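You operate a simulated robot arm through the tools that you are given. There is no shell and no other tool.

You are at the controls of a simulated two-armed robot. One attempt, no reset.

JOB
Switch the jig off, move its lamp to the PASS pocket, wipe the channel and set size M.
Fine: off first, then open the clamp; use the black pad on the cement crumbs and put it back. Set down upright: what you pick out. What is to be rubbed or washed off counts as gone when no trace of it is left.

Only the result counts: the job must be done as asked and must still hold three seconds after the hand-in. Knocking over, shifting, dropping, spilling or breaking anything else fails it.

ROBOT AND FRAMES
Two 7-joint arms with three-finger grippers on one trunk that stands fixed in place. Base frame: the origin is at the foot of the trunk, x ahead of it, y to its left, z up. Units: mm, degrees, N and s.
The left shoulder is at [30, 124, 1133], the right one opposite. With the tool pointing down near the work surface each hand reaches from about 100 to 780 mm from the base axis, measured 20 degrees to its own side. Payload 2.2 kg a hand.
The TCP of each hand is the grasp point between the finger pads, 28 mm short of the fingertips. In the tool frame z runs along the fingers and y along their closing line. The gripper opens to 102 mm. The gripper's body begins 71 mm behind the TCP.
Orientation is that of the tool frame in the base frame, as a unit quaternion [w, x, y, z]. With the fingers straight down and closing along the base's y, the tool's x points along the base's -x, its y along +y and its z along -z.

CONTROLS
- The arms move only by the tool step_arm. It takes "left_targets", "right_targets" or both (then of equal length, played together; a hand with none holds still); each is a list of rows, each a list of 7 numbers: the turn, a rotation vector about the tool's x, y, z in degrees, then the shift along the tool's x, y, z in mm, then the closure, from 0 (fully open) to 1 (shut). In form: [[rx, ry, rz, tx, ty, tz, fingers], ...]. A call has 1 to 20 rows; each row is the pose to reach, as a shift and turn from the pose commanded when the call began, along the tool's axes at that moment. Rows are played at 5 a second. More than 50 mm and 8.6 degrees between two rows, or a gripper value outside its range, and nothing of the call is played. A pose out of reach is approached as far as the arm can. The call stops where the force on the tool passes 40 N (or 10 N more than at its start, if that is more) or the arm is blocked; 0.2 s more then pass. Each finger halts on what it meets, pressing with about 37 N; the grip force reading is that of the motor and also rises with nothing between the fingers. The clock runs only during rows and for 0.2 s after the last one: add rows that repeat a pose to give the fingers time. The reply holds the time, the measured pose of the TCP, the force on the tool along the base axes, the opening and the grip force, in the units named above and with some noise, with the torque about the TCP (base axes, N m) and any sound that the robot's microphone picked up.
- Cameras (640 x 400 px; columns grow to the right, rows downward): "scene" is now at [44.8, -3.2, 1845.8]; the picture's right is [-0.00, -1.00, 0.00], its down [-0.79, 0.00, -0.61] and it looks along [0.61, -0.00, -0.79] (base axes); focal length 310 px, centre (320, 200). "left" rides on the left gripper at [72, 38, -86] in its tool frame; the picture's right is [-0.47, 0.89, 0.00], its down [-0.60, -0.32, -0.73] and it looks along [-0.65, -0.34, 0.68] (tool axes); focal length 256 px, centre (320, 200). "right" rides on the right gripper at [69, 44, -86] in its tool frame; the picture's right is [-0.53, 0.85, 0.00], its down [-0.58, -0.36, -0.73] and it looks along [-0.62, -0.39, 0.68] (tool axes); focal length 256 px, centre (320, 200). There is no depth. A picture from a camera that has moved, and an enlarged one, comes with that camera's place and axes in the base frame and with its lens.
- camera(camera): a new picture of that camera. No time passes.
- lift_body(by): slides the trunk up (or, below 0, down) by that many mm; the arms and the scene camera ride with it, the base frame stays. It gives what a move gives, with no picture.
- turn_head(pan, tilt): turns the head with the scene camera to pan (to the left, within 143 degrees either way) and tilt (down, from -29 to 69), counted from straight ahead of the robot. It gives what a move gives.
- close_up(camera, box): a new picture of the part [left, top, right, bottom] of that camera's present view, enlarged. No time passes.
- hand_in(): hands the job in; it is judged then, once.

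Places have to be worked out from the pictures, the camera data and where the tool is seen. Open the grippers and draw the arms clear of the work before you hand the job in, unless the task says otherwise.

The tools are called as name(argument=value, ...) on one line, values as JSON. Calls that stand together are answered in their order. step_arm: Moves the arms, as the interface text tells. Its arguments: {"type":"object","properties":{"left_targets":{"type":"array","items":{"type":"array","items":{"type":"number"}}},"right_targets":{"type":"array","items":{"type":"array","items":{"type":"number"}}}},"required":[]} The other tools are called the same way: lift_body (by) slides the trunk up or down; turn_head (pan, tilt) turns the head that bears the scene camera; camera (camera) takes a picture; close_up (camera, box) takes an enlarged picture of a part of a camera's view; hand_in () hands the job in.

At the start:

```text
time_s: 0.0
left_position: [645.0, 234.8, 1182.7]
left_orientation: [0.0, 0.0, 1.0, 0.0]
left_force: [0.1, -0.2, 0.6]
left_moment: [0.01, 0.03, 0.01]
left_grip_width: 102.3
left_grasp_force: 0.1
right_position: [455.0, -191.6, 1269.5]
right_orientation: [0.0, 0.0, 1.0, 0.0]
right_force: [-0.2, -0.1, 0.4]
right_moment: [0.05, 0.0, 0.01]
right_grip_width: 102.0
right_grasp_force: 0.0
trunk travel left (down, up): [-375.0, 165.0]
head pan, tilt: [-0.1, 52.3]
```

scene: 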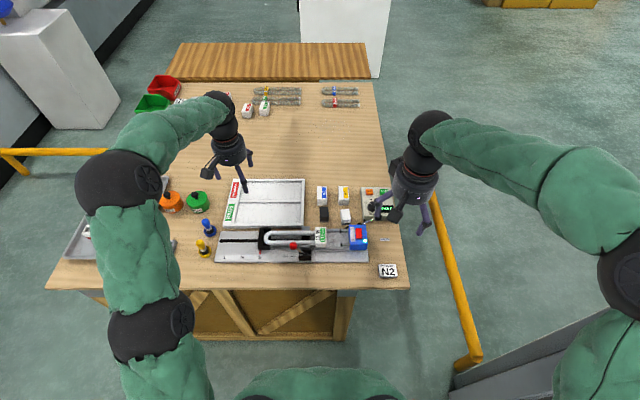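
right: 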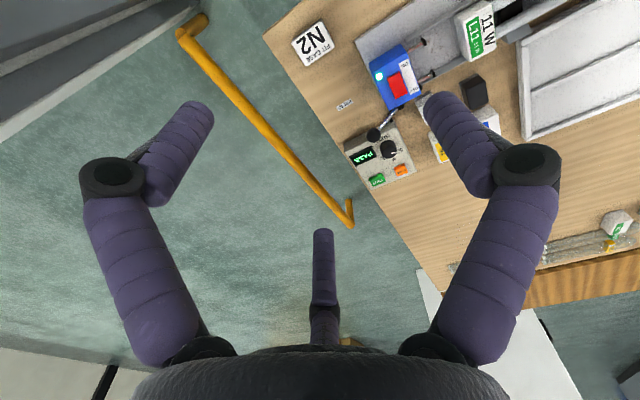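
left: 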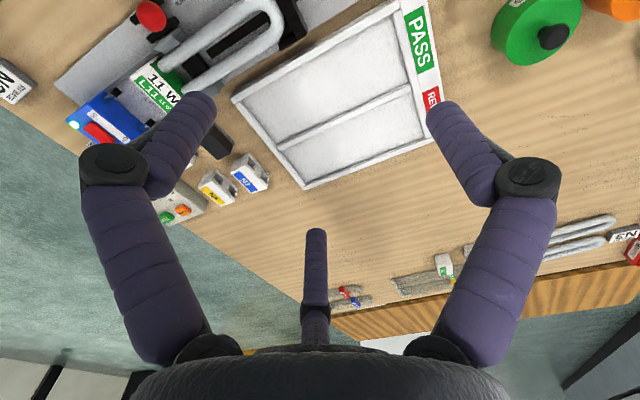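

I begin by looking closely at the jig and its surroundings with the scene camera.

close_up(camera="scene", box=[200, 170, 410, 290])

close_up(camera="scene", box=[300, 170, 410, 285])

close_up(camera="right", box=[260, 0, 560, 200])

close_up(camera="left", box=[0, 0, 460, 240])

```text
3.05 times, centred on (305, 230) of scene
camera zoom: at [44.8, -3.2, 1845.8], right [0.0, -1.0, 0.0], down [-0.79, 0.0, -0.61], along [0.61, 0.0, -0.79], focal length 944 px, centre (366, 109)
```

zoom: 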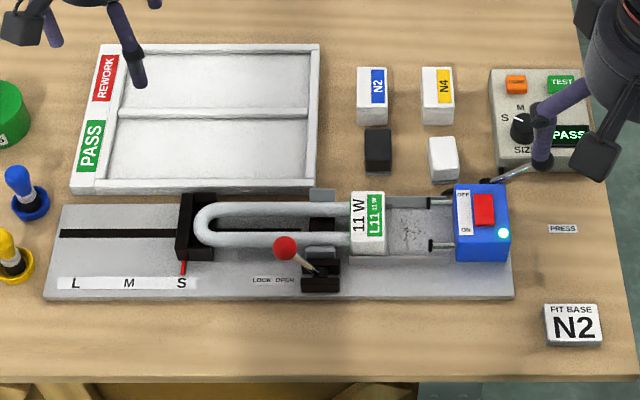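

```text
3.48 times, centred on (355, 228) of scene
camera zoom: at [44.8, -3.2, 1845.8], right [0.0, -1.0, 0.0], down [-0.79, 0.0, -0.61], along [0.61, 0.0, -0.79], focal length 1077 px, centre (198, 104)
```

zoom: 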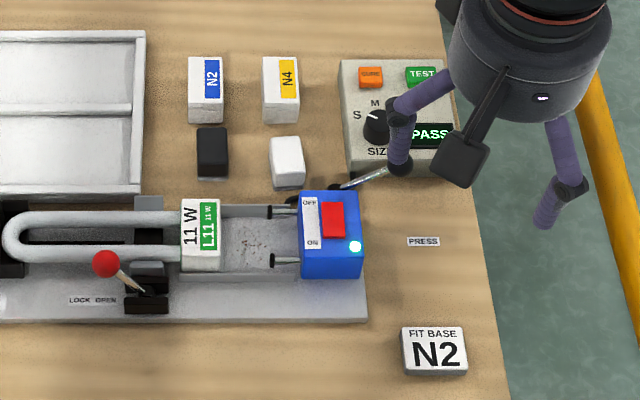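

```text
2.00 times, centred on (410, 100) of right
camera zoom: at [386.6, -147.7, 1355.0], right [0.53, 0.85, 0.0], down [0.58, -0.36, 0.73], along [0.62, -0.39, -0.68], focal length 512 px, centre (140, 400)
```

zoom: 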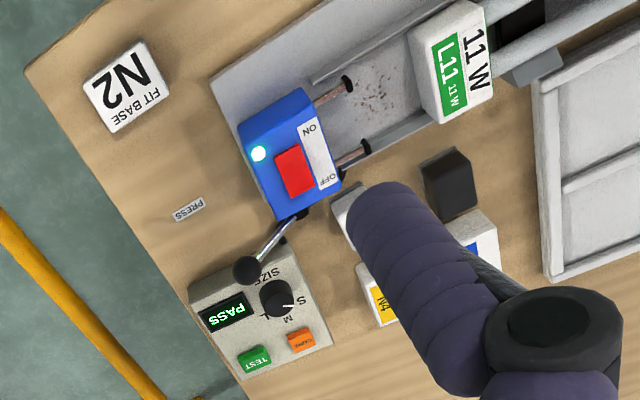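

```text
1.39 times, centred on (230, 120) of left
camera zoom: at [572.7, 271.9, 1269.8], right [0.47, 0.89, 0.0], down [0.6, -0.32, 0.73], along [0.65, -0.34, -0.68], focal length 356 px, centre (445, 311)
```

zoom: 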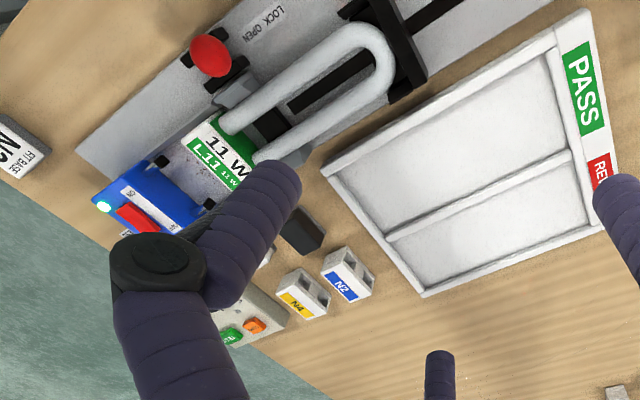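

The picture shows the jig with its rocker box, clamp lever, lamp, a sliding stop and a tester. I want better views, so I turn the head a little and move the right hand aside.

step_arm(right_targets=[[0, 0, 0, 40, 0, 0, 0], [0, 0, 0, 80, 0, 0, 0], [0, 0, 0, 120, 0, 0, 0], [0, 0, 0, 150, 0, 0, 0]], left_targets=[[0, 0, 0, 0, 40, 0, 0], [0, 0, 0, 0, 80, 0, 0], [0, 0, 0, 0, 120, 0, 0], [0, 0, 0, 0, 150, 0, 0]])

camera(camera="right")

camera(camera="left")

camera(camera="scene")

```text
time_s: 1.0
left_position: [643.1, 384.8, 1184.5]
left_orientation: [0.0, 0.001, 1.0, -0.001]
left_force: [0.0, 0.0, 0.3]
left_moment: [0.0, -0.01, 0.0]
left_grip_width: 101.8
left_grasp_force: 0.0
right_position: [304.2, -192.1, 1269.3]
right_orientation: [0.001, 0.001, 1.0, 0.0]
right_force: [0.2, -0.4, 0.0]
right_moment: [0.03, -0.01, -0.02]
right_grip_width: 102.0
right_grasp_force: 0.0
trunk travel left (down, up): [-375.0, 165.0]
head pan, tilt: [-0.1, 52.3]
```

```text
taken
camera right: at [234.8, -148.2, 1354.9], right [0.53, 0.84, 0.0], down [0.58, -0.36, 0.73], along [0.62, -0.39, -0.68], focal length 256 px, centre (320, 200)
```

right: 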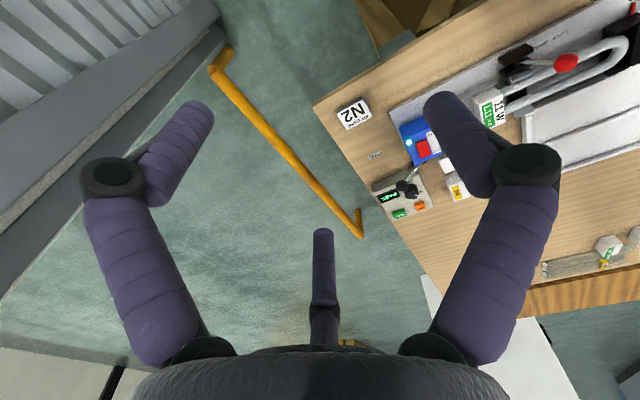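

```text
taken
camera left: at [570.8, 422.9, 1270.3], right [0.47, 0.88, 0.0], down [0.6, -0.32, 0.73], along [0.65, -0.34, -0.68], focal length 256 px, centre (320, 200)
```

left: 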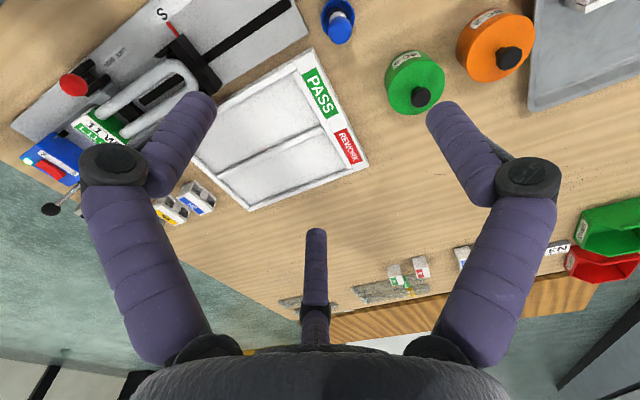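

```text
taken
camera scene: at [43.1, -2.4, 1845.9], right [0.0, -1.0, 0.0], down [-0.79, 0.0, -0.61], along [0.61, 0.0, -0.79], focal length 310 px, centre (320, 200)
```

scene: 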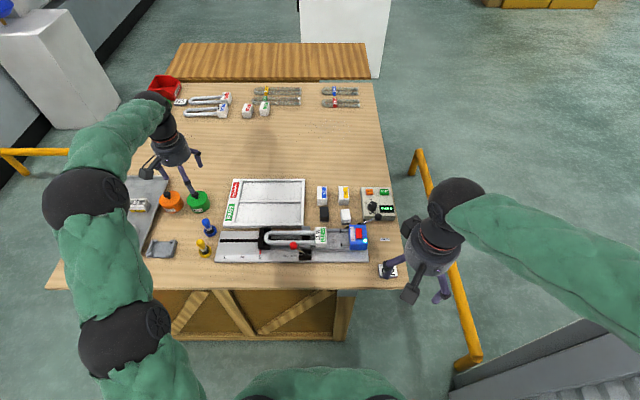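

The view is clear now; I take enlarged pictures of the jig parts, the tester and the bench.

close_up(camera="scene", box=[310, 180, 410, 243])

close_up(camera="scene", box=[280, 215, 380, 278])

close_up(camera="scene", box=[205, 215, 305, 278])

close_up(camera="scene", box=[215, 170, 315, 233])

```text
6.35 times, centred on (360, 212) of scene
camera zoom: at [43.1, -2.4, 1845.9], right [0.0, -1.0, 0.0], down [-0.79, 0.0, -0.61], along [0.61, 0.0, -0.79], focal length 1966 px, centre (66, 127)
```

zoom: 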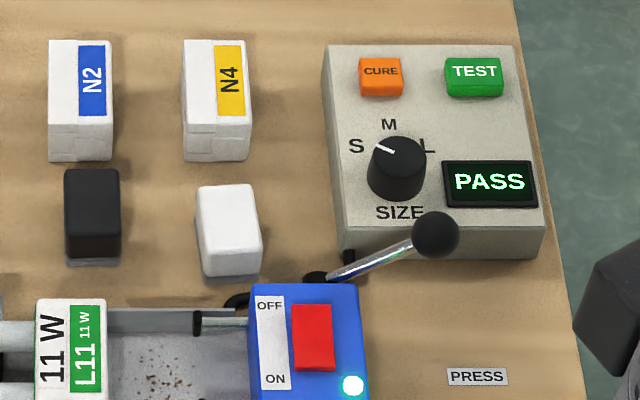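

```text
6.35 times, centred on (330, 246) of scene
camera zoom: at [43.1, -2.4, 1845.9], right [0.0, -1.0, 0.0], down [-0.79, 0.0, -0.61], along [0.61, 0.0, -0.79], focal length 1966 px, centre (256, -95)
```

zoom: 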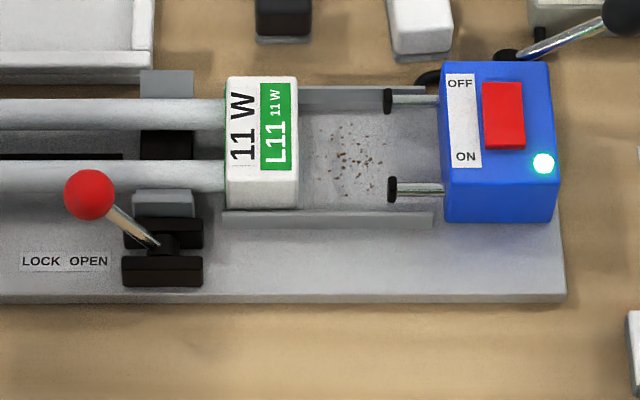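

```text
6.35 times, centred on (255, 246) of scene
camera zoom: at [43.1, -2.4, 1845.9], right [0.0, -1.0, 0.0], down [-0.79, 0.0, -0.61], along [0.61, 0.0, -0.79], focal length 1966 px, centre (733, -95)
```

zoom: 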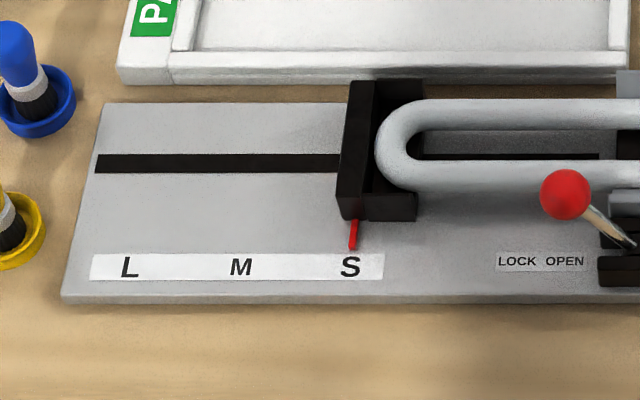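

```text
6.35 times, centred on (265, 202) of scene
camera zoom: at [43.1, -2.4, 1845.9], right [0.0, -1.0, 0.0], down [-0.79, 0.0, -0.61], along [0.61, 0.0, -0.79], focal length 1966 px, centre (669, 190)
```

zoom: 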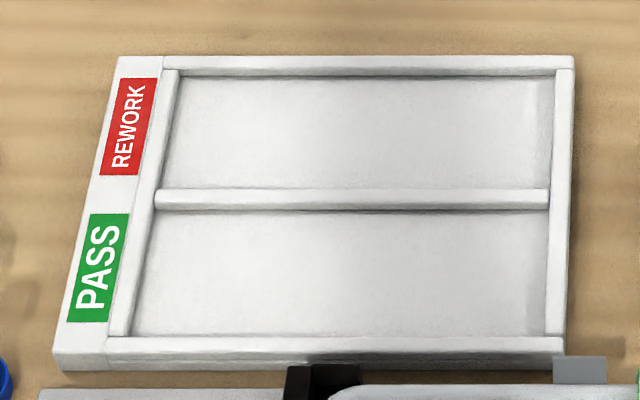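

Both a slide scale (L M S) and a tester dial show size S; I need closer views. I move the right hand to hover high over the rocker box to look down with its wrist camera.

step_arm(right_targets=[[0, 0, 0, -45, 8, 0, 0], [0, 0, 0, -90, 16, 20, 0], [0, 0, 0, -135, 24, 45, 0], [0, 0, 0, -180, 32, 70, 0], [0, 0, 0, -220, 40, 95, 0], [0, 0, 0, -260, 50, 125, 0], [0, 0, 0, -296, 57, 150, 0]])

camera(camera="right")

close_up(camera="right", box=[220, 0, 440, 138])

```text
refused: row 3 steps farther than a row can; nothing moved
```

```text
taken
camera right: at [234.8, -148.2, 1354.9], right [0.53, 0.84, 0.0], down [0.58, -0.36, 0.73], along [0.62, -0.39, -0.68], focal length 256 px, centre (320, 200)
```

right: 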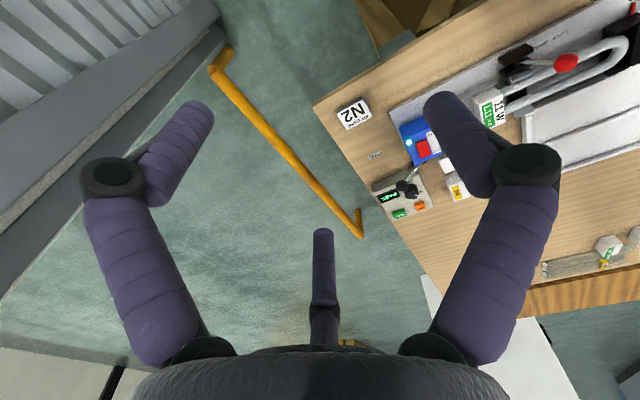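

```text
2.90 times, centred on (330, 69) of right
camera zoom: at [234.8, -148.2, 1354.9], right [0.53, 0.84, 0.0], down [0.58, -0.36, 0.73], along [0.62, -0.39, -0.68], focal length 742 px, centre (291, 580)
```

zoom: 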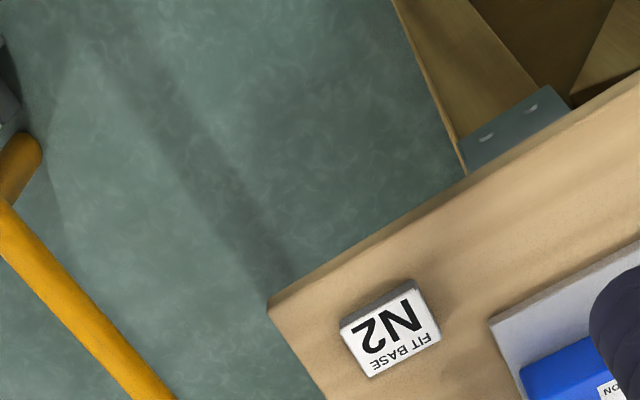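

That move had a step that was too long, so I resend it with shorter, even steps.

step_arm(right_targets=[[0, 0, 0, -37, 7, 19, 0], [0, 0, 0, -74, 14, 38, 0], [0, 0, 0, -111, 21, 56, 0], [0, 0, 0, -148, 28, 75, 0], [0, 0, 0, -185, 35, 94, 0], [0, 0, 0, -222, 42, 113, 0], [0, 0, 0, -259, 50, 131, 0], [0, 0, 0, -296, 57, 150, 0]])

camera(camera="right")

close_up(camera="right", box=[220, 0, 440, 138])

```text
time_s: 2.8
left_position: [645.5, 384.4, 1182.7]
left_orientation: [-0.001, 0.0, 1.0, 0.0]
left_force: [0.1, -0.4, -0.2]
left_moment: [0.0, 0.04, 0.07]
left_grip_width: 102.2
left_grasp_force: 0.0
right_position: [603.6, -135.1, 1117.2]
right_orientation: [-0.001, 0.0, 1.0, -0.001]
right_force: [0.1, 0.3, 0.4]
right_moment: [-0.01, 0.07, -0.01]
right_grip_width: 101.9
right_grasp_force: 0.1
trunk travel left (down, up): [-375.0, 165.0]
head pan, tilt: [-0.1, 52.3]
```

```text
taken
camera right: at [534.7, -91.6, 1203.4], right [0.53, 0.85, 0.0], down [0.58, -0.36, 0.73], along [0.62, -0.39, -0.68], focal length 256 px, centre (320, 200)
```

right: 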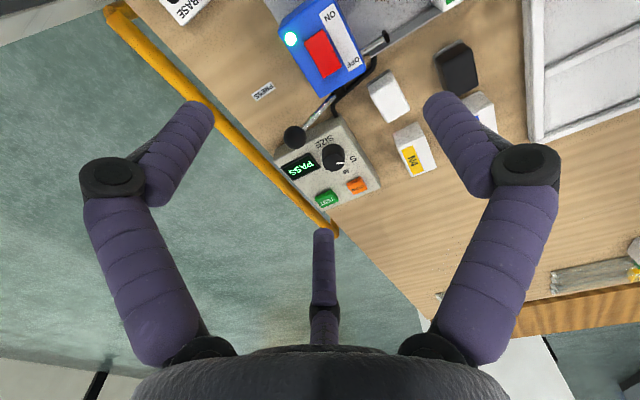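

```text
2.90 times, centred on (330, 69) of right
camera zoom: at [534.7, -91.6, 1203.4], right [0.53, 0.85, 0.0], down [0.58, -0.36, 0.73], along [0.62, -0.39, -0.68], focal length 742 px, centre (291, 580)
```

zoom: 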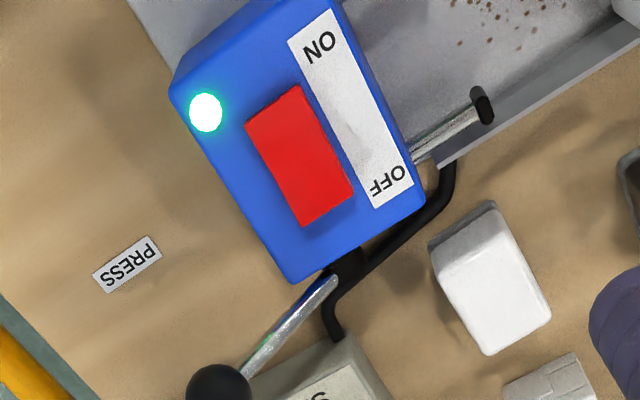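

The rocker's OFF end is the far end (about x 622, y −135), and a cable links the box to the tester. I close the right gripper to see how its fingers actually look and move.

step_arm(right_targets=[[0, 0, 0, 0, 0, 0, 1], [0, 0, 0, 0, 0, 0, 1], [0, 0, 0, 0, 0, 0, 1], [0, 0, 0, 0, 0, 0, 1]])

camera(camera="right")

close_up(camera="scene", box=[340, 80, 500, 240])

close_up(camera="scene", box=[100, 80, 260, 230])

```text
time_s: 3.8
left_position: [644.9, 384.4, 1184.1]
left_orientation: [0.0, 0.0, 1.0, 0.0]
left_force: [0.8, -0.7, -0.3]
left_moment: [0.02, 0.01, -0.02]
left_grip_width: 102.2
left_grasp_force: 0.1
right_position: [601.8, -135.8, 1118.4]
right_orientation: [0.0, 0.001, 1.0, 0.0]
right_force: [0.4, -0.7, 0.4]
right_moment: [-0.02, -0.04, -0.01]
right_grip_width: 1.9
right_grasp_force: 31.5
trunk travel left (down, up): [-375.0, 165.0]
head pan, tilt: [-0.1, 52.3]
```

```text
taken
camera right: at [532.9, -91.9, 1204.5], right [0.53, 0.85, 0.0], down [0.58, -0.36, 0.73], along [0.62, -0.39, -0.68], focal length 256 px, centre (320, 200)
```

right: 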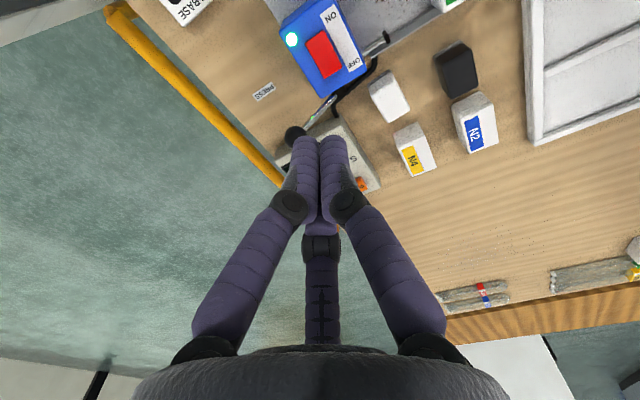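

```text
2.50 times, centred on (420, 160) of scene
camera zoom: at [45.0, -3.0, 1845.8], right [0.0, -1.0, 0.0], down [-0.79, 0.0, -0.61], along [0.61, 0.0, -0.79], focal length 774 px, centre (70, 300)
```

zoom: 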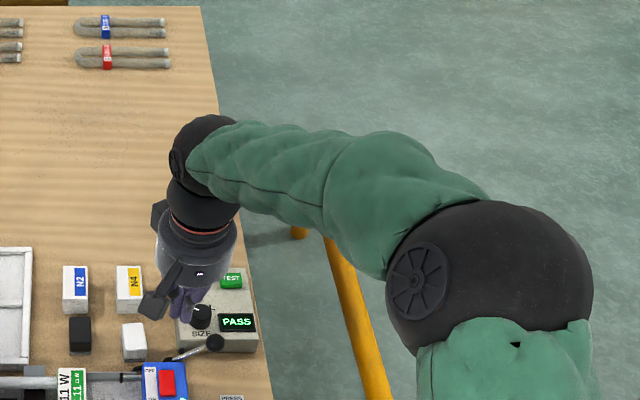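

```text
2.67 times, centred on (180, 155) of scene
camera zoom: at [45.0, -3.0, 1845.8], right [0.0, -1.0, 0.0], down [-0.79, 0.0, -0.61], along [0.61, 0.0, -0.79], focal length 826 px, centre (693, 320)
```

zoom: 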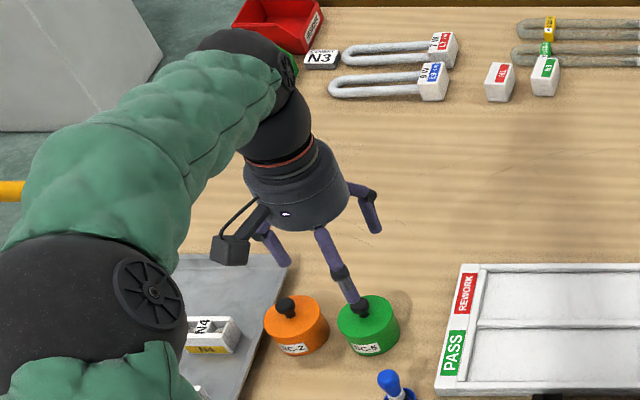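

The hand visibly has padded finger shells that meet on the tool axis. I go down with closed fingers above the OFF end of the rocker and check the alignment before pressing.

step_arm(right_targets=[[0, 0, 0, -10, 0, 40, 1], [0, 0, 0, -20, 0, 80, 1], [0, 0, 0, -20, 0, 110, 1], [0, 0, 0, -20, 0, 128, 1]])

camera(camera="right")

close_up(camera="right", box=[220, 50, 440, 188])

close_up(camera="scene", box=[310, 180, 410, 243])

```text
time_s: 4.8
left_position: [644.4, 384.3, 1184.3]
left_orientation: [0.0, 0.0, 1.0, 0.0]
left_force: [0.3, -0.2, -0.6]
left_moment: [0.03, 0.0, 0.0]
left_grip_width: 102.4
left_grasp_force: 0.0
right_position: [620.6, -135.6, 990.9]
right_orientation: [-0.001, 0.001, 1.0, 0.0]
right_force: [-0.3, -0.3, -0.3]
right_moment: [0.0, -0.01, -0.01]
right_grip_width: 2.2
right_grasp_force: 30.9
trunk travel left (down, up): [-375.0, 165.0]
head pan, tilt: [-0.1, 52.3]
```

```text
taken
camera right: at [552.1, -92.0, 1077.0], right [0.54, 0.84, 0.0], down [0.58, -0.37, 0.73], along [0.62, -0.39, -0.68], focal length 256 px, centre (320, 200)
```

right: 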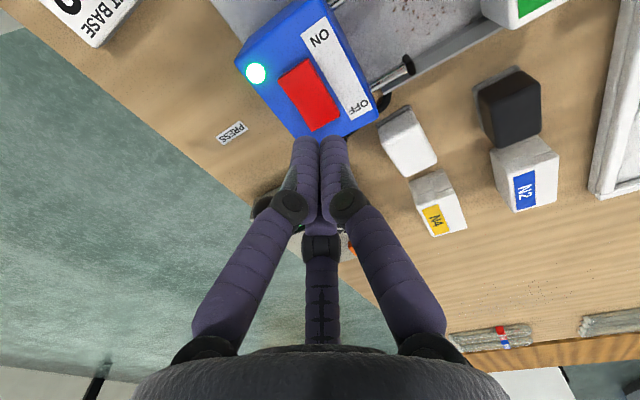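

```text
2.90 times, centred on (330, 119) of right
camera zoom: at [552.1, -92.0, 1077.0], right [0.54, 0.84, 0.0], down [0.58, -0.37, 0.73], along [0.62, -0.39, -0.68], focal length 742 px, centre (291, 435)
```

zoom: 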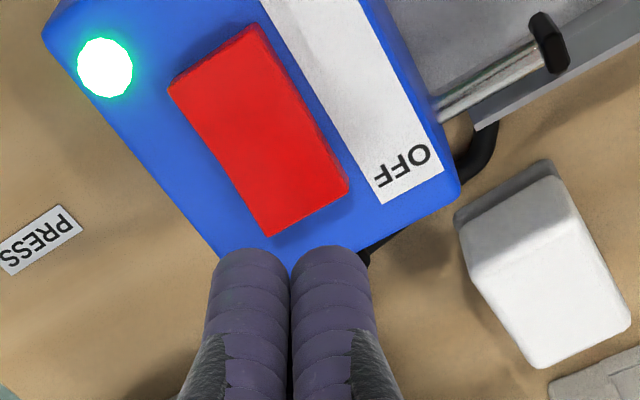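

```text
6.35 times, centred on (360, 212) of scene
camera zoom: at [45.4, -3.1, 1845.8], right [0.0, -1.0, 0.0], down [-0.79, 0.0, -0.61], along [0.61, 0.0, -0.79], focal length 1966 px, centre (66, 127)
```

zoom: 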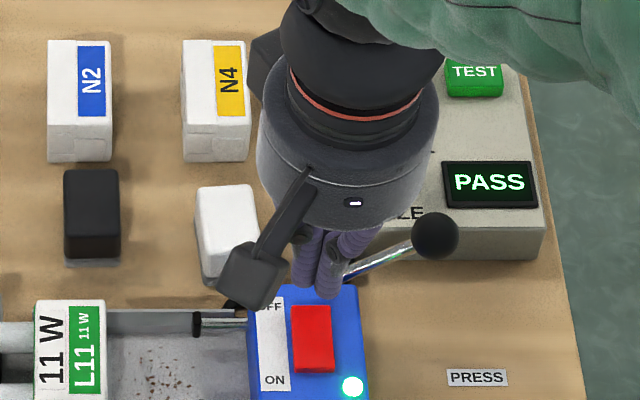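

Triangulating again gives the rocker's top around z 910–920, with its OFF end near x 628, y −138. I move over it and come down to about tip z 925.

step_arm(right_targets=[[0, 0, 0, -7, -2.5, 10, 1], [0, 0, 0, -7, -2.5, 25, 1], [0, 0, 0, -7, -2.5, 34, 1], [0, 0, 0, -7, -2.5, 38, 1]])

close_up(camera="right", box=[220, 50, 440, 188])

close_up(camera="scene", box=[310, 180, 410, 243])

```text
time_s: 5.8
left_position: [643.5, 384.4, 1183.9]
left_orientation: [0.0, 0.0, 1.0, 0.0]
left_force: [-0.2, 0.7, -0.5]
left_moment: [-0.01, 0.01, -0.01]
left_grip_width: 102.0
left_grasp_force: 0.0
right_position: [628.1, -136.9, 953.1]
right_orientation: [0.001, 0.001, 1.0, 0.0]
right_force: [0.9, -0.6, 1.2]
right_moment: [0.03, 0.01, -0.02]
right_grip_width: 2.3
right_grasp_force: 31.6
trunk travel left (down, up): [-375.0, 165.0]
head pan, tilt: [-0.1, 52.3]
```

```text
2.90 times, centred on (330, 119) of right
camera zoom: at [559.7, -93.5, 1039.4], right [0.53, 0.85, 0.0], down [0.58, -0.36, 0.73], along [0.62, -0.39, -0.68], focal length 742 px, centre (291, 435)
```

zoom: 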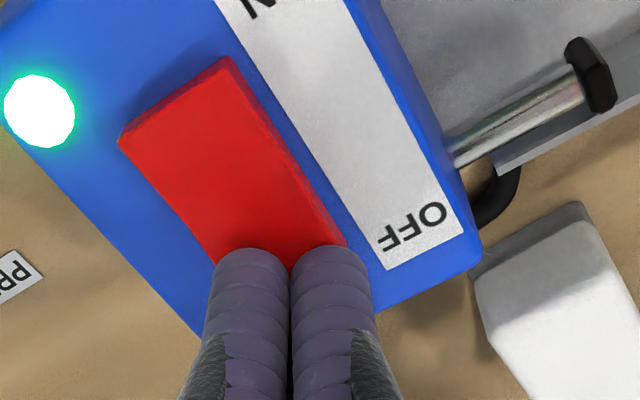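

```text
6.35 times, centred on (360, 212) of scene
camera zoom: at [44.7, -3.0, 1845.8], right [0.0, -1.0, 0.0], down [-0.79, 0.0, -0.61], along [0.61, 0.0, -0.79], focal length 1966 px, centre (66, 127)
```

zoom: 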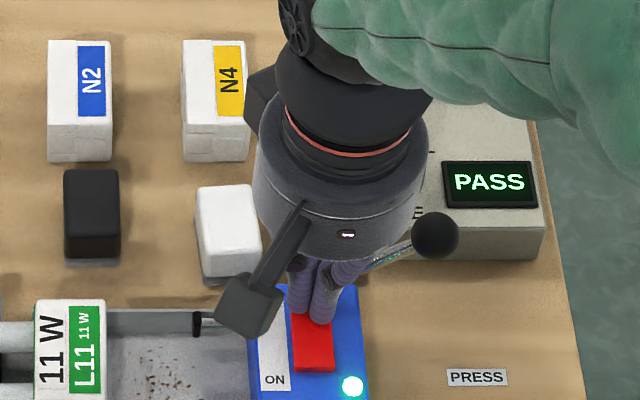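

The fingertips sit right above the OFF end of the rocker. I press down slowly.

step_arm(right_targets=[[0, 0, 0, 0, 0, 3, 1], [0, 0, 0, 0, 0, 6, 1], [0, 0, 0, 0, 0, 9, 1], [0, 0, 0, 0, 0, 12, 1]])

close_up(camera="right", box=[220, 50, 440, 188])

```text
time_s: 6.7
left_position: [643.3, 384.5, 1183.8]
left_orientation: [0.0, 0.001, 1.0, 0.001]
left_force: [1.0, -0.2, -1.3]
left_moment: [0.02, 0.02, 0.01]
left_grip_width: 102.0
left_grasp_force: 0.1
right_position: [632.2, -137.8, 950.8]
right_orientation: [0.006, 0.001, 1.0, 0.0]
right_force: [-3.5, 2.0, 22.0]
right_moment: [0.01, 0.53, -0.02]
right_grip_width: 2.1
right_grasp_force: 31.7
trunk travel left (down, up): [-375.0, 165.0]
head pan, tilt: [-0.1, 52.3]
stopped in row 4 (right hand): the force on the tool passed its limit at 44 N (the readings are from after the stop); the commanded pose is now the measured one
```

```text
2.90 times, centred on (330, 119) of right
camera zoom: at [562.7, -93.7, 1036.2], right [0.54, 0.84, 0.01], down [0.57, -0.37, 0.74], along [0.63, -0.39, -0.68], focal length 742 px, centre (291, 435)
```

zoom: 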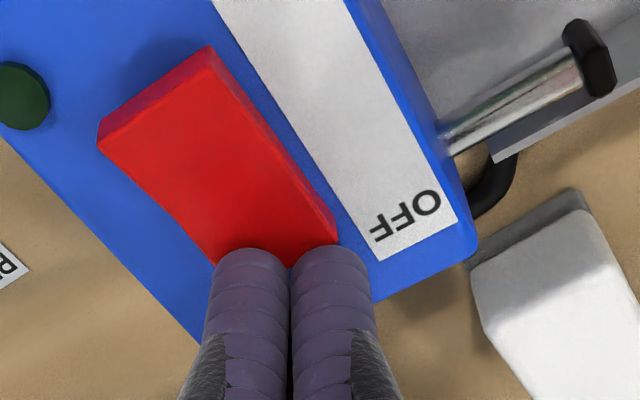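

The lamp indicator is dark and the rocker has tipped to OFF. I raise the hand and check the tester's display.

step_arm(right_targets=[[0, 0, 0, 0, 0, -30, 1], [0, -0.7, 0, 0, 0, -70, 1], [0, -0.7, 0, 30, 0, -110, 1], [0, -0.7, 0, 70, 0, -130, 1], [0, -0.7, 0, 115, 0, -140, 1], [0, -0.7, 0, 160, 0, -140, 1]])

close_up(camera="scene", box=[310, 180, 410, 243])

camera(camera="right")

```text
time_s: 8.1
left_position: [642.6, 384.0, 1184.7]
left_orientation: [0.001, -0.001, 1.0, 0.001]
left_force: [-0.2, 0.1, 0.7]
left_moment: [-0.01, -0.02, 0.0]
left_grip_width: 102.0
left_grasp_force: 0.1
right_position: [469.7, -137.6, 1087.2]
right_orientation: [0.01, 0.001, 1.0, 0.0]
right_force: [-0.5, 0.4, 0.4]
right_moment: [0.02, -0.04, 0.0]
right_grip_width: 2.3
right_grasp_force: 31.7
trunk travel left (down, up): [-375.0, 165.0]
head pan, tilt: [-0.1, 52.3]
```

```text
6.35 times, centred on (360, 212) of scene
camera zoom: at [42.6, -3.2, 1845.9], right [0.0, -1.0, 0.0], down [-0.79, 0.0, -0.61], along [0.61, 0.0, -0.79], focal length 1966 px, centre (66, 127)
```

zoom: 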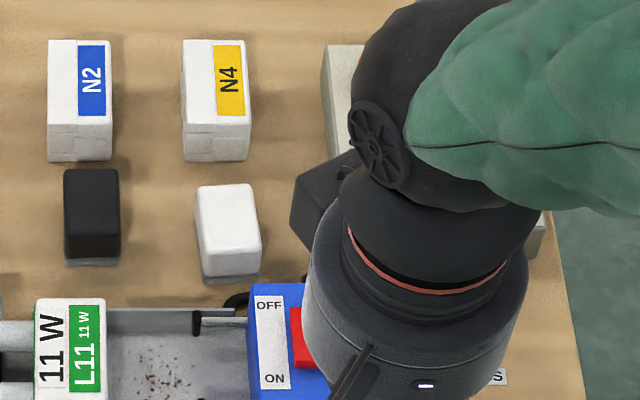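

```text
taken
camera right: at [398.2, -93.9, 1171.2], right [0.54, 0.84, 0.01], down [0.56, -0.37, 0.74], along [0.63, -0.39, -0.67], focal length 256 px, centre (320, 200)
```

right: 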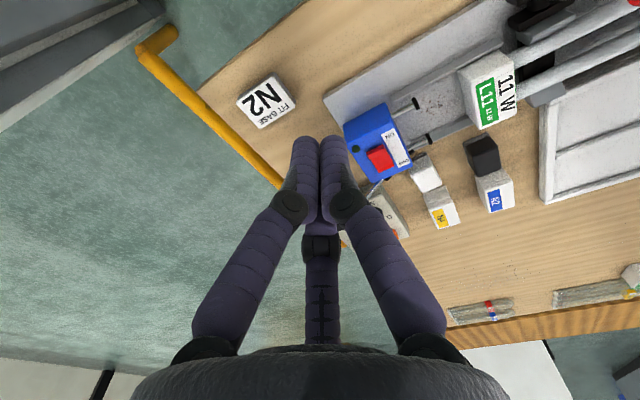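

I clear the right hand away (and undo its slight tilt) while bringing the left hand above the clamp lever for a look.

step_arm(right_targets=[[0, 1.15, 0, 25, -20, -10, 1], [0, 1.15, 0, 50, -40, -20, 1], [0, 1.15, 0, 75, -60, -30, 0.5], [0, 1.15, 0, 100, -80, -40, 0.5], [0, 1.15, 0, 120, -110, -40, 0.5], [0, 1.15, 0, 140, -140, -40, 0.5], [0, 1.15, 0, 150, -170, -40, 0.5], [0, 1.15, 0, 150, -180, -40, 0.5]], left_targets=[[0, 0, 0, 12, -40, 10, 0.5], [0, 0, 0, 25, -80, 20, 1], [0, 0, 0, 37, -120, 30, 1], [0, 0, 0, 50, -160, 40, 1], [0, 0, 0, 62, -200, 50, 1], [0, 0, 0, 75, -240, 60, 1], [0, 0, 0, 87, -280, 70, 1], [0, 0, 0, 100, -320, 83, 1]])

close_up(camera="left", box=[160, 0, 480, 200])

camera(camera="scene")

close_up(camera="scene", box=[310, 180, 410, 243])

```text
time_s: 9.9
left_position: [545.8, 63.9, 1100.8]
left_orientation: [0.0, -0.001, 1.0, 0.001]
left_force: [0.1, -0.7, 1.0]
left_moment: [0.01, 0.01, 0.0]
left_grip_width: 2.0
left_grasp_force: 31.5
right_position: [319.5, -317.4, 1123.5]
right_orientation: [0.0, 0.001, 1.0, 0.001]
right_force: [-0.7, -0.7, 0.9]
right_moment: [0.03, -0.03, -0.02]
right_grip_width: 50.6
right_grasp_force: 0.0
trunk travel left (down, up): [-375.0, 165.0]
head pan, tilt: [-0.1, 52.3]
```

```text
2.00 times, centred on (320, 100) of left
camera zoom: at [474.0, 101.0, 1186.0], right [0.46, 0.89, 0.0], down [0.6, -0.32, 0.73], along [0.65, -0.34, -0.68], focal length 512 px, centre (320, 400)
```

zoom: 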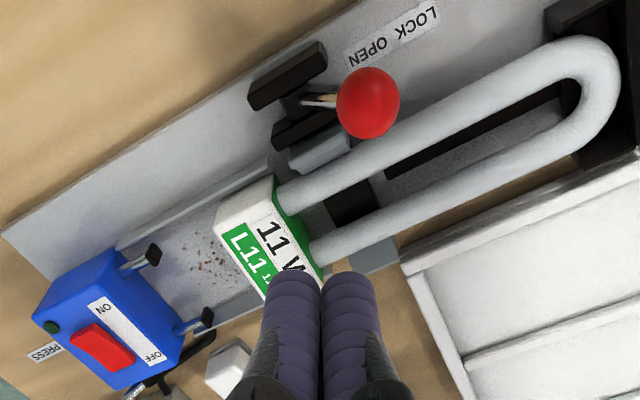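

```text
taken
camera scene: at [44.7, -4.9, 1845.8], right [0.0, -1.0, 0.0], down [-0.79, 0.0, -0.61], along [0.61, 0.0, -0.79], focal length 310 px, centre (320, 200)
```

scene: 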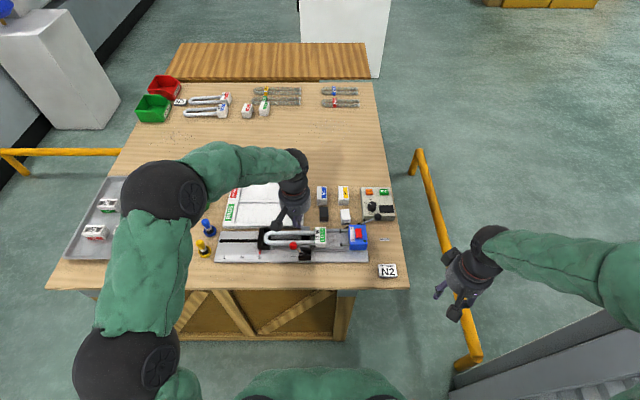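

```text
6.35 times, centred on (360, 212) of scene
camera zoom: at [44.7, -4.9, 1845.8], right [0.0, -1.0, 0.0], down [-0.79, 0.0, -0.61], along [0.61, 0.0, -0.79], focal length 1966 px, centre (66, 127)
```

zoom: 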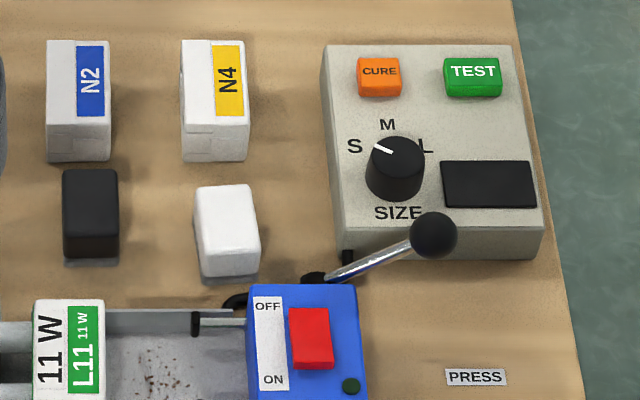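

The tester display went dark with the jig, so it belongs to the jig's circuit. The clamp knob is at about (549, 85, 942) leaning to the LOCK side with its pivot near (552, 50, 888); I lower the closed left fingers on its +y side.

step_arm(left_targets=[[0, 0, 0, 0, 30, 20, 1], [0, 0, 0, 0, 56, 50, 1], [0, 0, 0, 0, 56, 90, 1], [0, 0, 0, 0, 56, 125, 1], [0, 0, 0, 0, 56, 148, 1]])

camera(camera="left")

close_up(camera="scene", box=[250, 205, 350, 268])

```text
time_s: 11.1
left_position: [543.4, 119.6, 953.0]
left_orientation: [0.0, -0.001, 1.0, 0.001]
left_force: [-0.2, 0.5, -0.4]
left_moment: [0.01, 0.03, -0.01]
left_grip_width: 1.8
left_grasp_force: 31.2
right_position: [320.2, -315.7, 1123.3]
right_orientation: [0.001, 0.0, 1.0, 0.0]
right_force: [-0.2, 0.6, 0.0]
right_moment: [0.02, -0.01, 0.03]
right_grip_width: 51.0
right_grasp_force: 0.1
trunk travel left (down, up): [-375.0, 165.0]
head pan, tilt: [-0.1, 52.3]
```

```text
taken
camera left: at [472.7, 157.3, 1038.8], right [0.47, 0.89, 0.0], down [0.6, -0.32, 0.73], along [0.65, -0.34, -0.68], focal length 256 px, centre (320, 200)
```

left: 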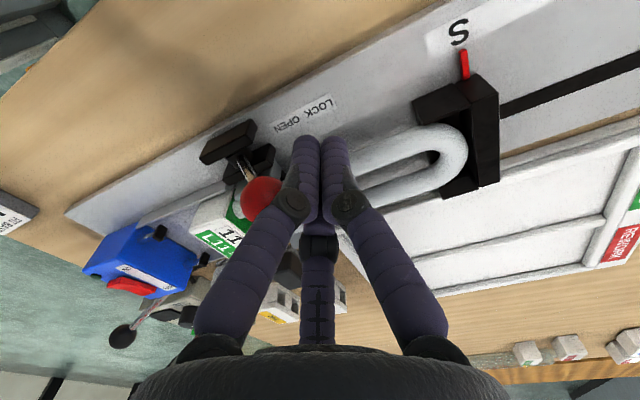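

```text
6.35 times, centred on (300, 236) of scene
camera zoom: at [45.2, -3.4, 1845.8], right [0.0, -1.0, 0.0], down [-0.79, 0.0, -0.61], along [0.61, 0.0, -0.79], focal length 1966 px, centre (447, -32)
```

zoom: 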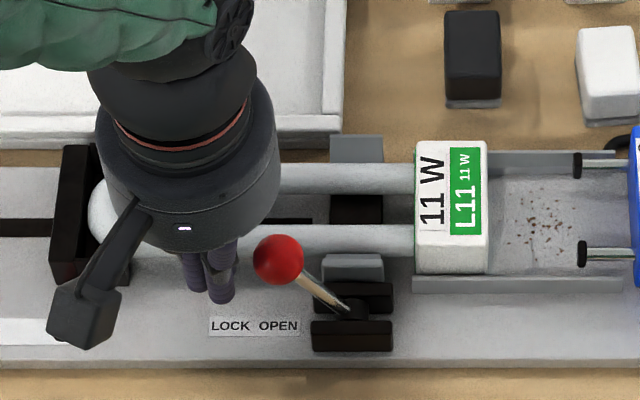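

The fingertips are beside the knob at its height. I push toward −y to swing the lever to OPEN.

step_arm(left_targets=[[0, 0, 0, -5, -10, 2, 1], [0, 0, 0, -5, -20, 2, 1], [0, 0, 0, -5, -28, 2, 1], [0, 0, 0, -5, -36, 2, 1], [0, 0, 0, -5, -44, 2, 1], [0, 0, 0, -5, -52, 2, 1], [0, 0, 0, -5, -60, 2, 1], [0, 0, 0, -5, -68, 2, 1]])

close_up(camera="scene", box=[250, 205, 350, 268])

camera(camera="left")

```text
time_s: 12.9
left_position: [549.5, 53.2, 951.5]
left_orientation: [0.001, 0.0, 1.0, 0.0]
left_force: [0.2, -0.6, -0.3]
left_moment: [0.0, -0.01, -0.01]
left_grip_width: 2.2
left_grasp_force: 31.3
right_position: [319.8, -316.6, 1123.4]
right_orientation: [0.0, 0.001, 1.0, 0.0]
right_force: [0.2, -0.9, -0.2]
right_moment: [-0.03, 0.01, 0.02]
right_grip_width: 51.0
right_grasp_force: 0.0
trunk travel left (down, up): [-375.0, 165.0]
head pan, tilt: [-0.1, 52.3]
```

```text
6.35 times, centred on (300, 236) of scene
camera zoom: at [44.7, -3.6, 1845.8], right [0.0, -1.0, 0.0], down [-0.79, 0.0, -0.61], along [0.61, 0.0, -0.79], focal length 1966 px, centre (447, -32)
```

zoom: 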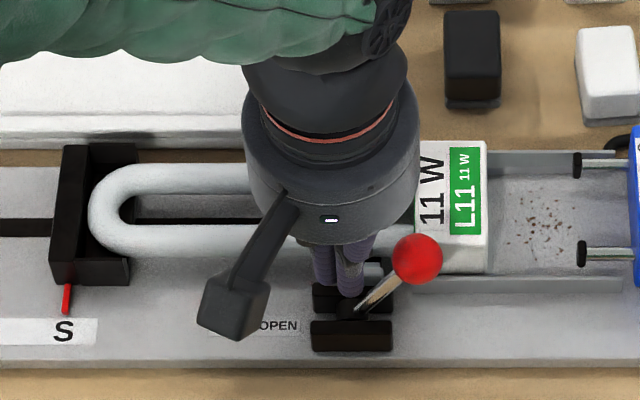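

```text
taken
camera left: at [477.3, 90.1, 1037.6], right [0.47, 0.89, 0.0], down [0.6, -0.32, 0.73], along [0.65, -0.34, -0.68], focal length 256 px, centre (320, 200)
```

left: 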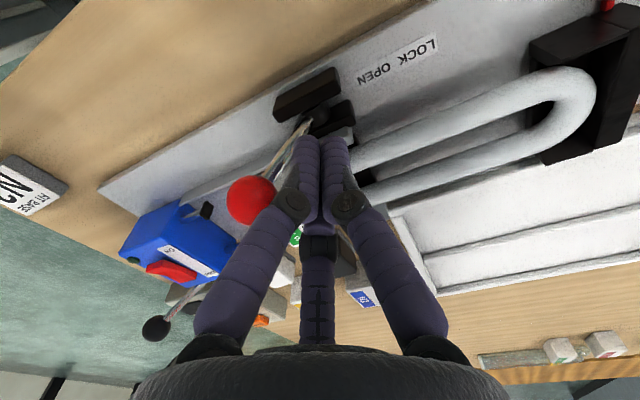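

The lever snapped over to the OPEN side. I raise the left hand straight up and off to look at the jaws and the lamp.

step_arm(left_targets=[[0, 0, 0, 0, 8, -20, 1], [0, 0, 0, 0, 15, -60, 1], [0, 0, 0, 0, 20, -100, 1], [0, 0, 0, 0, 50, -140, 1], [0, 0, 0, 0, 90, -160, 1], [0, 0, 0, 0, 130, -170, 0.5], [0, 0, 0, 0, 170, -170, 0], [0, 0, 0, 0, 210, -170, 0]])

close_up(camera="scene", box=[250, 205, 350, 268])

camera(camera="left")

camera(camera="scene")

```text
time_s: 14.7
left_position: [548.4, 265.0, 1121.0]
left_orientation: [0.001, 0.0, 1.0, -0.002]
left_force: [-0.4, 0.1, -0.7]
left_moment: [0.0, -0.01, -0.01]
left_grip_width: 102.2
left_grasp_force: 0.0
right_position: [319.5, -315.5, 1122.3]
right_orientation: [0.0, 0.002, 1.0, 0.001]
right_force: [-0.2, 0.4, 0.4]
right_moment: [-0.02, -0.03, -0.02]
right_grip_width: 51.1
right_grasp_force: 0.1
trunk travel left (down, up): [-375.0, 165.0]
head pan, tilt: [-0.1, 52.3]
```

```text
6.35 times, centred on (300, 236) of scene
camera zoom: at [44.6, -1.7, 1845.8], right [0.0, -1.0, 0.0], down [-0.79, 0.0, -0.61], along [0.61, 0.0, -0.79], focal length 1966 px, centre (447, -32)
```

zoom: 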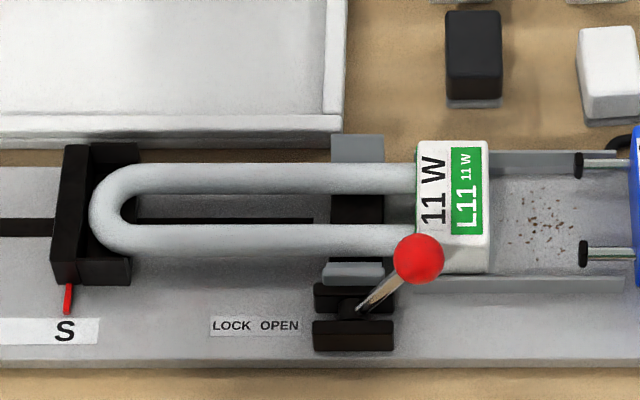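

```text
taken
camera left: at [475.5, 301.3, 1206.4], right [0.47, 0.88, 0.0], down [0.6, -0.32, 0.73], along [0.65, -0.34, -0.68], focal length 256 px, centre (320, 200)
```

left: 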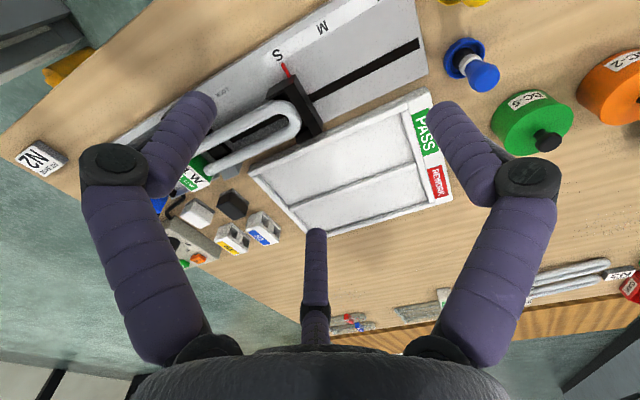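

```text
taken
camera scene: at [44.6, -1.7, 1845.8], right [0.0, -1.0, 0.0], down [-0.79, 0.0, -0.61], along [0.61, 0.0, -0.79], focal length 310 px, centre (320, 200)
```

scene: 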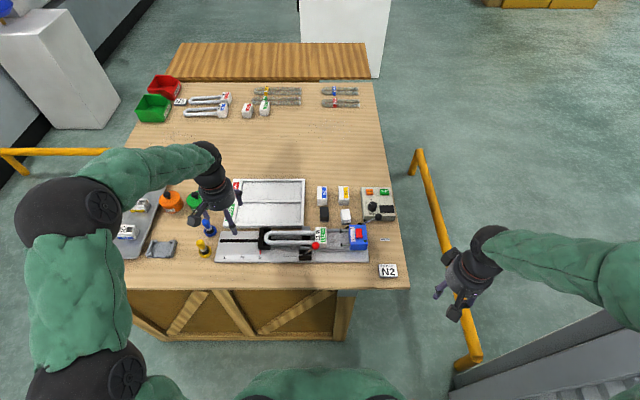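

The lamp base spans roughly x 577–635, y −26…15, with the U-tube running to y ≈ 190; it fits lengthwise into the PASS pocket. I turn the left gripper −90° about its axis and hover over the base's −y part.

step_arm(left_targets=[[0, 0, -8, -5, -25, 3, 0], [0, 0, -16, -10, -50, 6, 0], [0, 0, -24, -15, -76, 9, 0], [0, 0, -32, -20, -102, 12, 0], [0, 0, -40, -26, -128, 15, 0], [0, 0, -48, -31, -154, 18, 0], [0, 0, -56, -37, -180, 21, 0], [0, 0, -64, -42, -206, 24, 0], [0, 0, -72, -47, -232, 27, 0], [0, 0, -81, -52, -257, 30, 0], [0, 0, -90, -58, -282, 31, 0]])

camera(camera="left")

close_up(camera="left", box=[200, 0, 440, 150])

camera(camera="scene")

```text
refused: row 10 steps farther than a row can; nothing moved
```

```text
taken
camera left: at [475.5, 301.3, 1206.4], right [0.47, 0.88, 0.0], down [0.6, -0.32, 0.73], along [0.65, -0.34, -0.68], focal length 256 px, centre (320, 200)
```

left: 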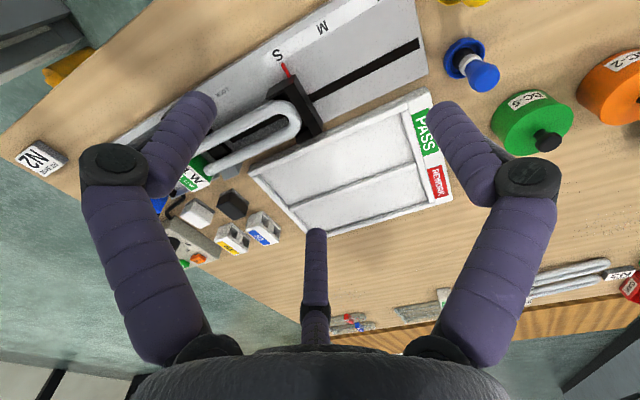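

```text
2.67 times, centred on (320, 75) of left
camera zoom: at [475.5, 301.3, 1206.4], right [0.47, 0.88, 0.0], down [0.6, -0.32, 0.73], along [0.65, -0.34, -0.68], focal length 683 px, centre (320, 533)
```

zoom: 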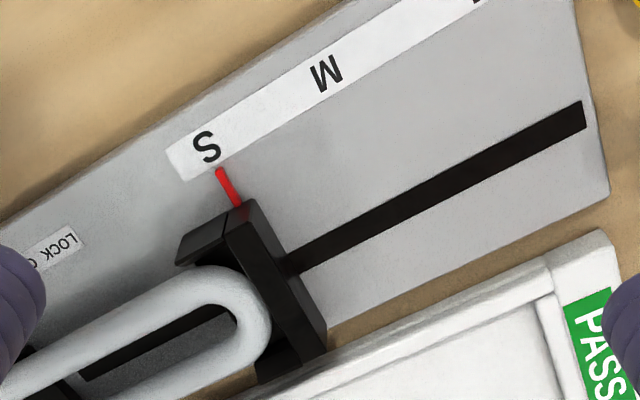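

```text
taken
camera scene: at [44.6, -1.7, 1845.8], right [0.0, -1.0, 0.0], down [-0.79, 0.0, -0.61], along [0.61, 0.0, -0.79], focal length 310 px, centre (320, 200)
```

scene: 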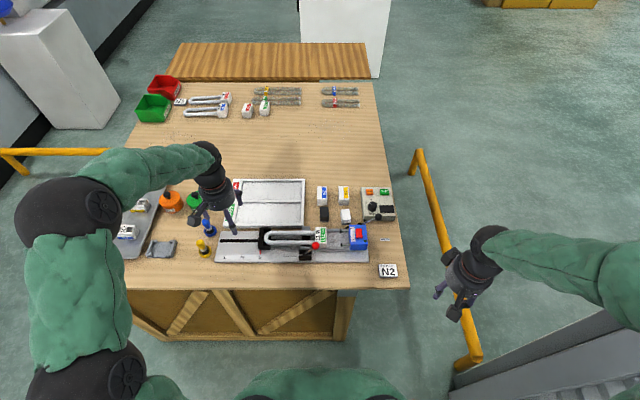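

Row 10 turned too far; I resend with 12 even steps.

step_arm(left_targets=[[0, 0, -7.5, -5, -24, 3, 0], [0, 0, -15, -10, -47, 6, 0], [0, 0, -22.5, -15, -71, 9, 0], [0, 0, -30, -20, -94, 12, 0], [0, 0, -37.5, -24, -118, 15, 0], [0, 0, -45, -29, -141, 18, 0], [0, 0, -52.5, -34, -165, 21, 0], [0, 0, -60, -39, -188, 24, 0], [0, 0, -67.5, -43, -212, 26, 0], [0, 0, -75, -48, -235, 28, 0], [0, 0, -82.5, -53, -259, 30, 0], [0, 0, -90, -58, -282, 31, 0]])

camera(camera="left")

close_up(camera="left", box=[200, 0, 440, 150])

camera(camera="scene")

```text
time_s: 17.3
left_position: [607.9, -19.9, 1089.2]
left_orientation: [0.0, 0.708, -0.706, 0.001]
left_force: [0.0, 0.5, -0.2]
left_moment: [0.02, -0.01, 0.0]
left_grip_width: 101.9
left_grasp_force: 0.1
right_position: [320.0, -316.7, 1122.3]
right_orientation: [0.0, 0.001, 1.0, 0.0]
right_force: [0.1, -0.3, 0.3]
right_moment: [0.0, 0.0, 0.03]
right_grip_width: 51.0
right_grasp_force: 0.0
trunk travel left (down, up): [-375.0, 165.0]
head pan, tilt: [-0.1, 52.3]
```

```text
taken
camera left: at [569.5, -93.2, 1175.5], right [-0.89, 0.46, 0.0], down [0.32, 0.6, 0.73], along [0.34, 0.65, -0.68], focal length 256 px, centre (320, 200)
```

left: 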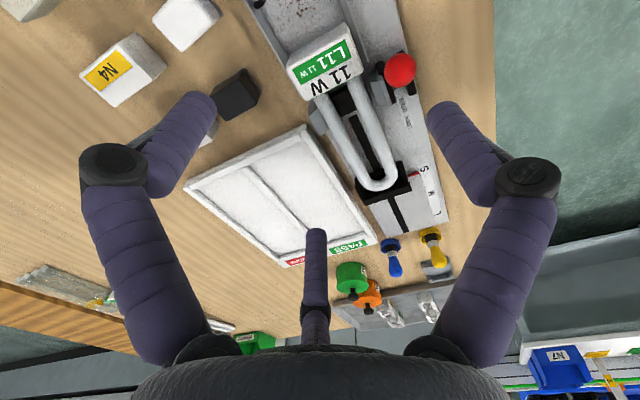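

```text
2.67 times, centred on (320, 75) of left
camera zoom: at [569.5, -93.2, 1175.5], right [-0.89, 0.46, 0.0], down [0.32, 0.6, 0.73], along [0.34, 0.65, -0.68], focal length 683 px, centre (320, 533)
```

zoom: 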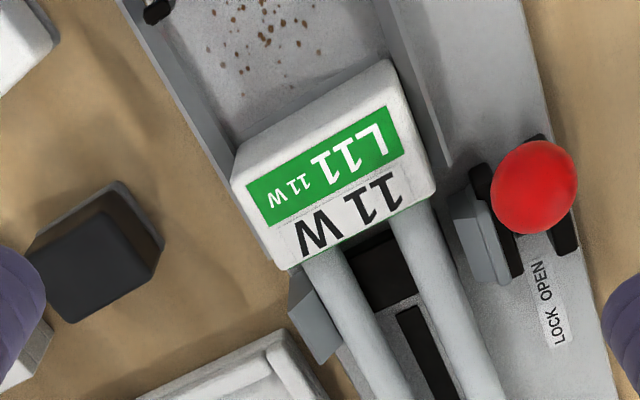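

```text
taken
camera scene: at [45.0, -4.2, 1845.8], right [0.0, -1.0, 0.0], down [-0.79, 0.0, -0.61], along [0.61, 0.0, -0.79], focal length 310 px, centre (320, 200)
```

scene: 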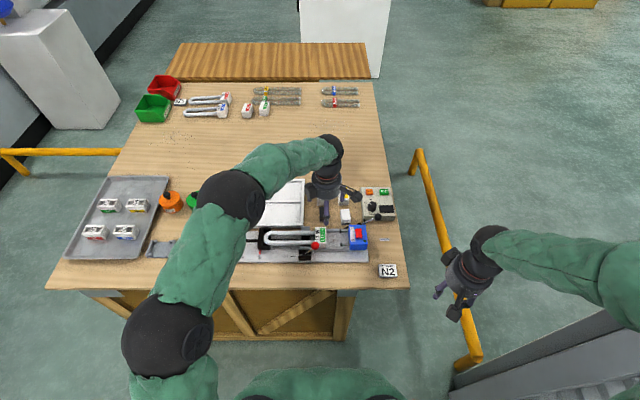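

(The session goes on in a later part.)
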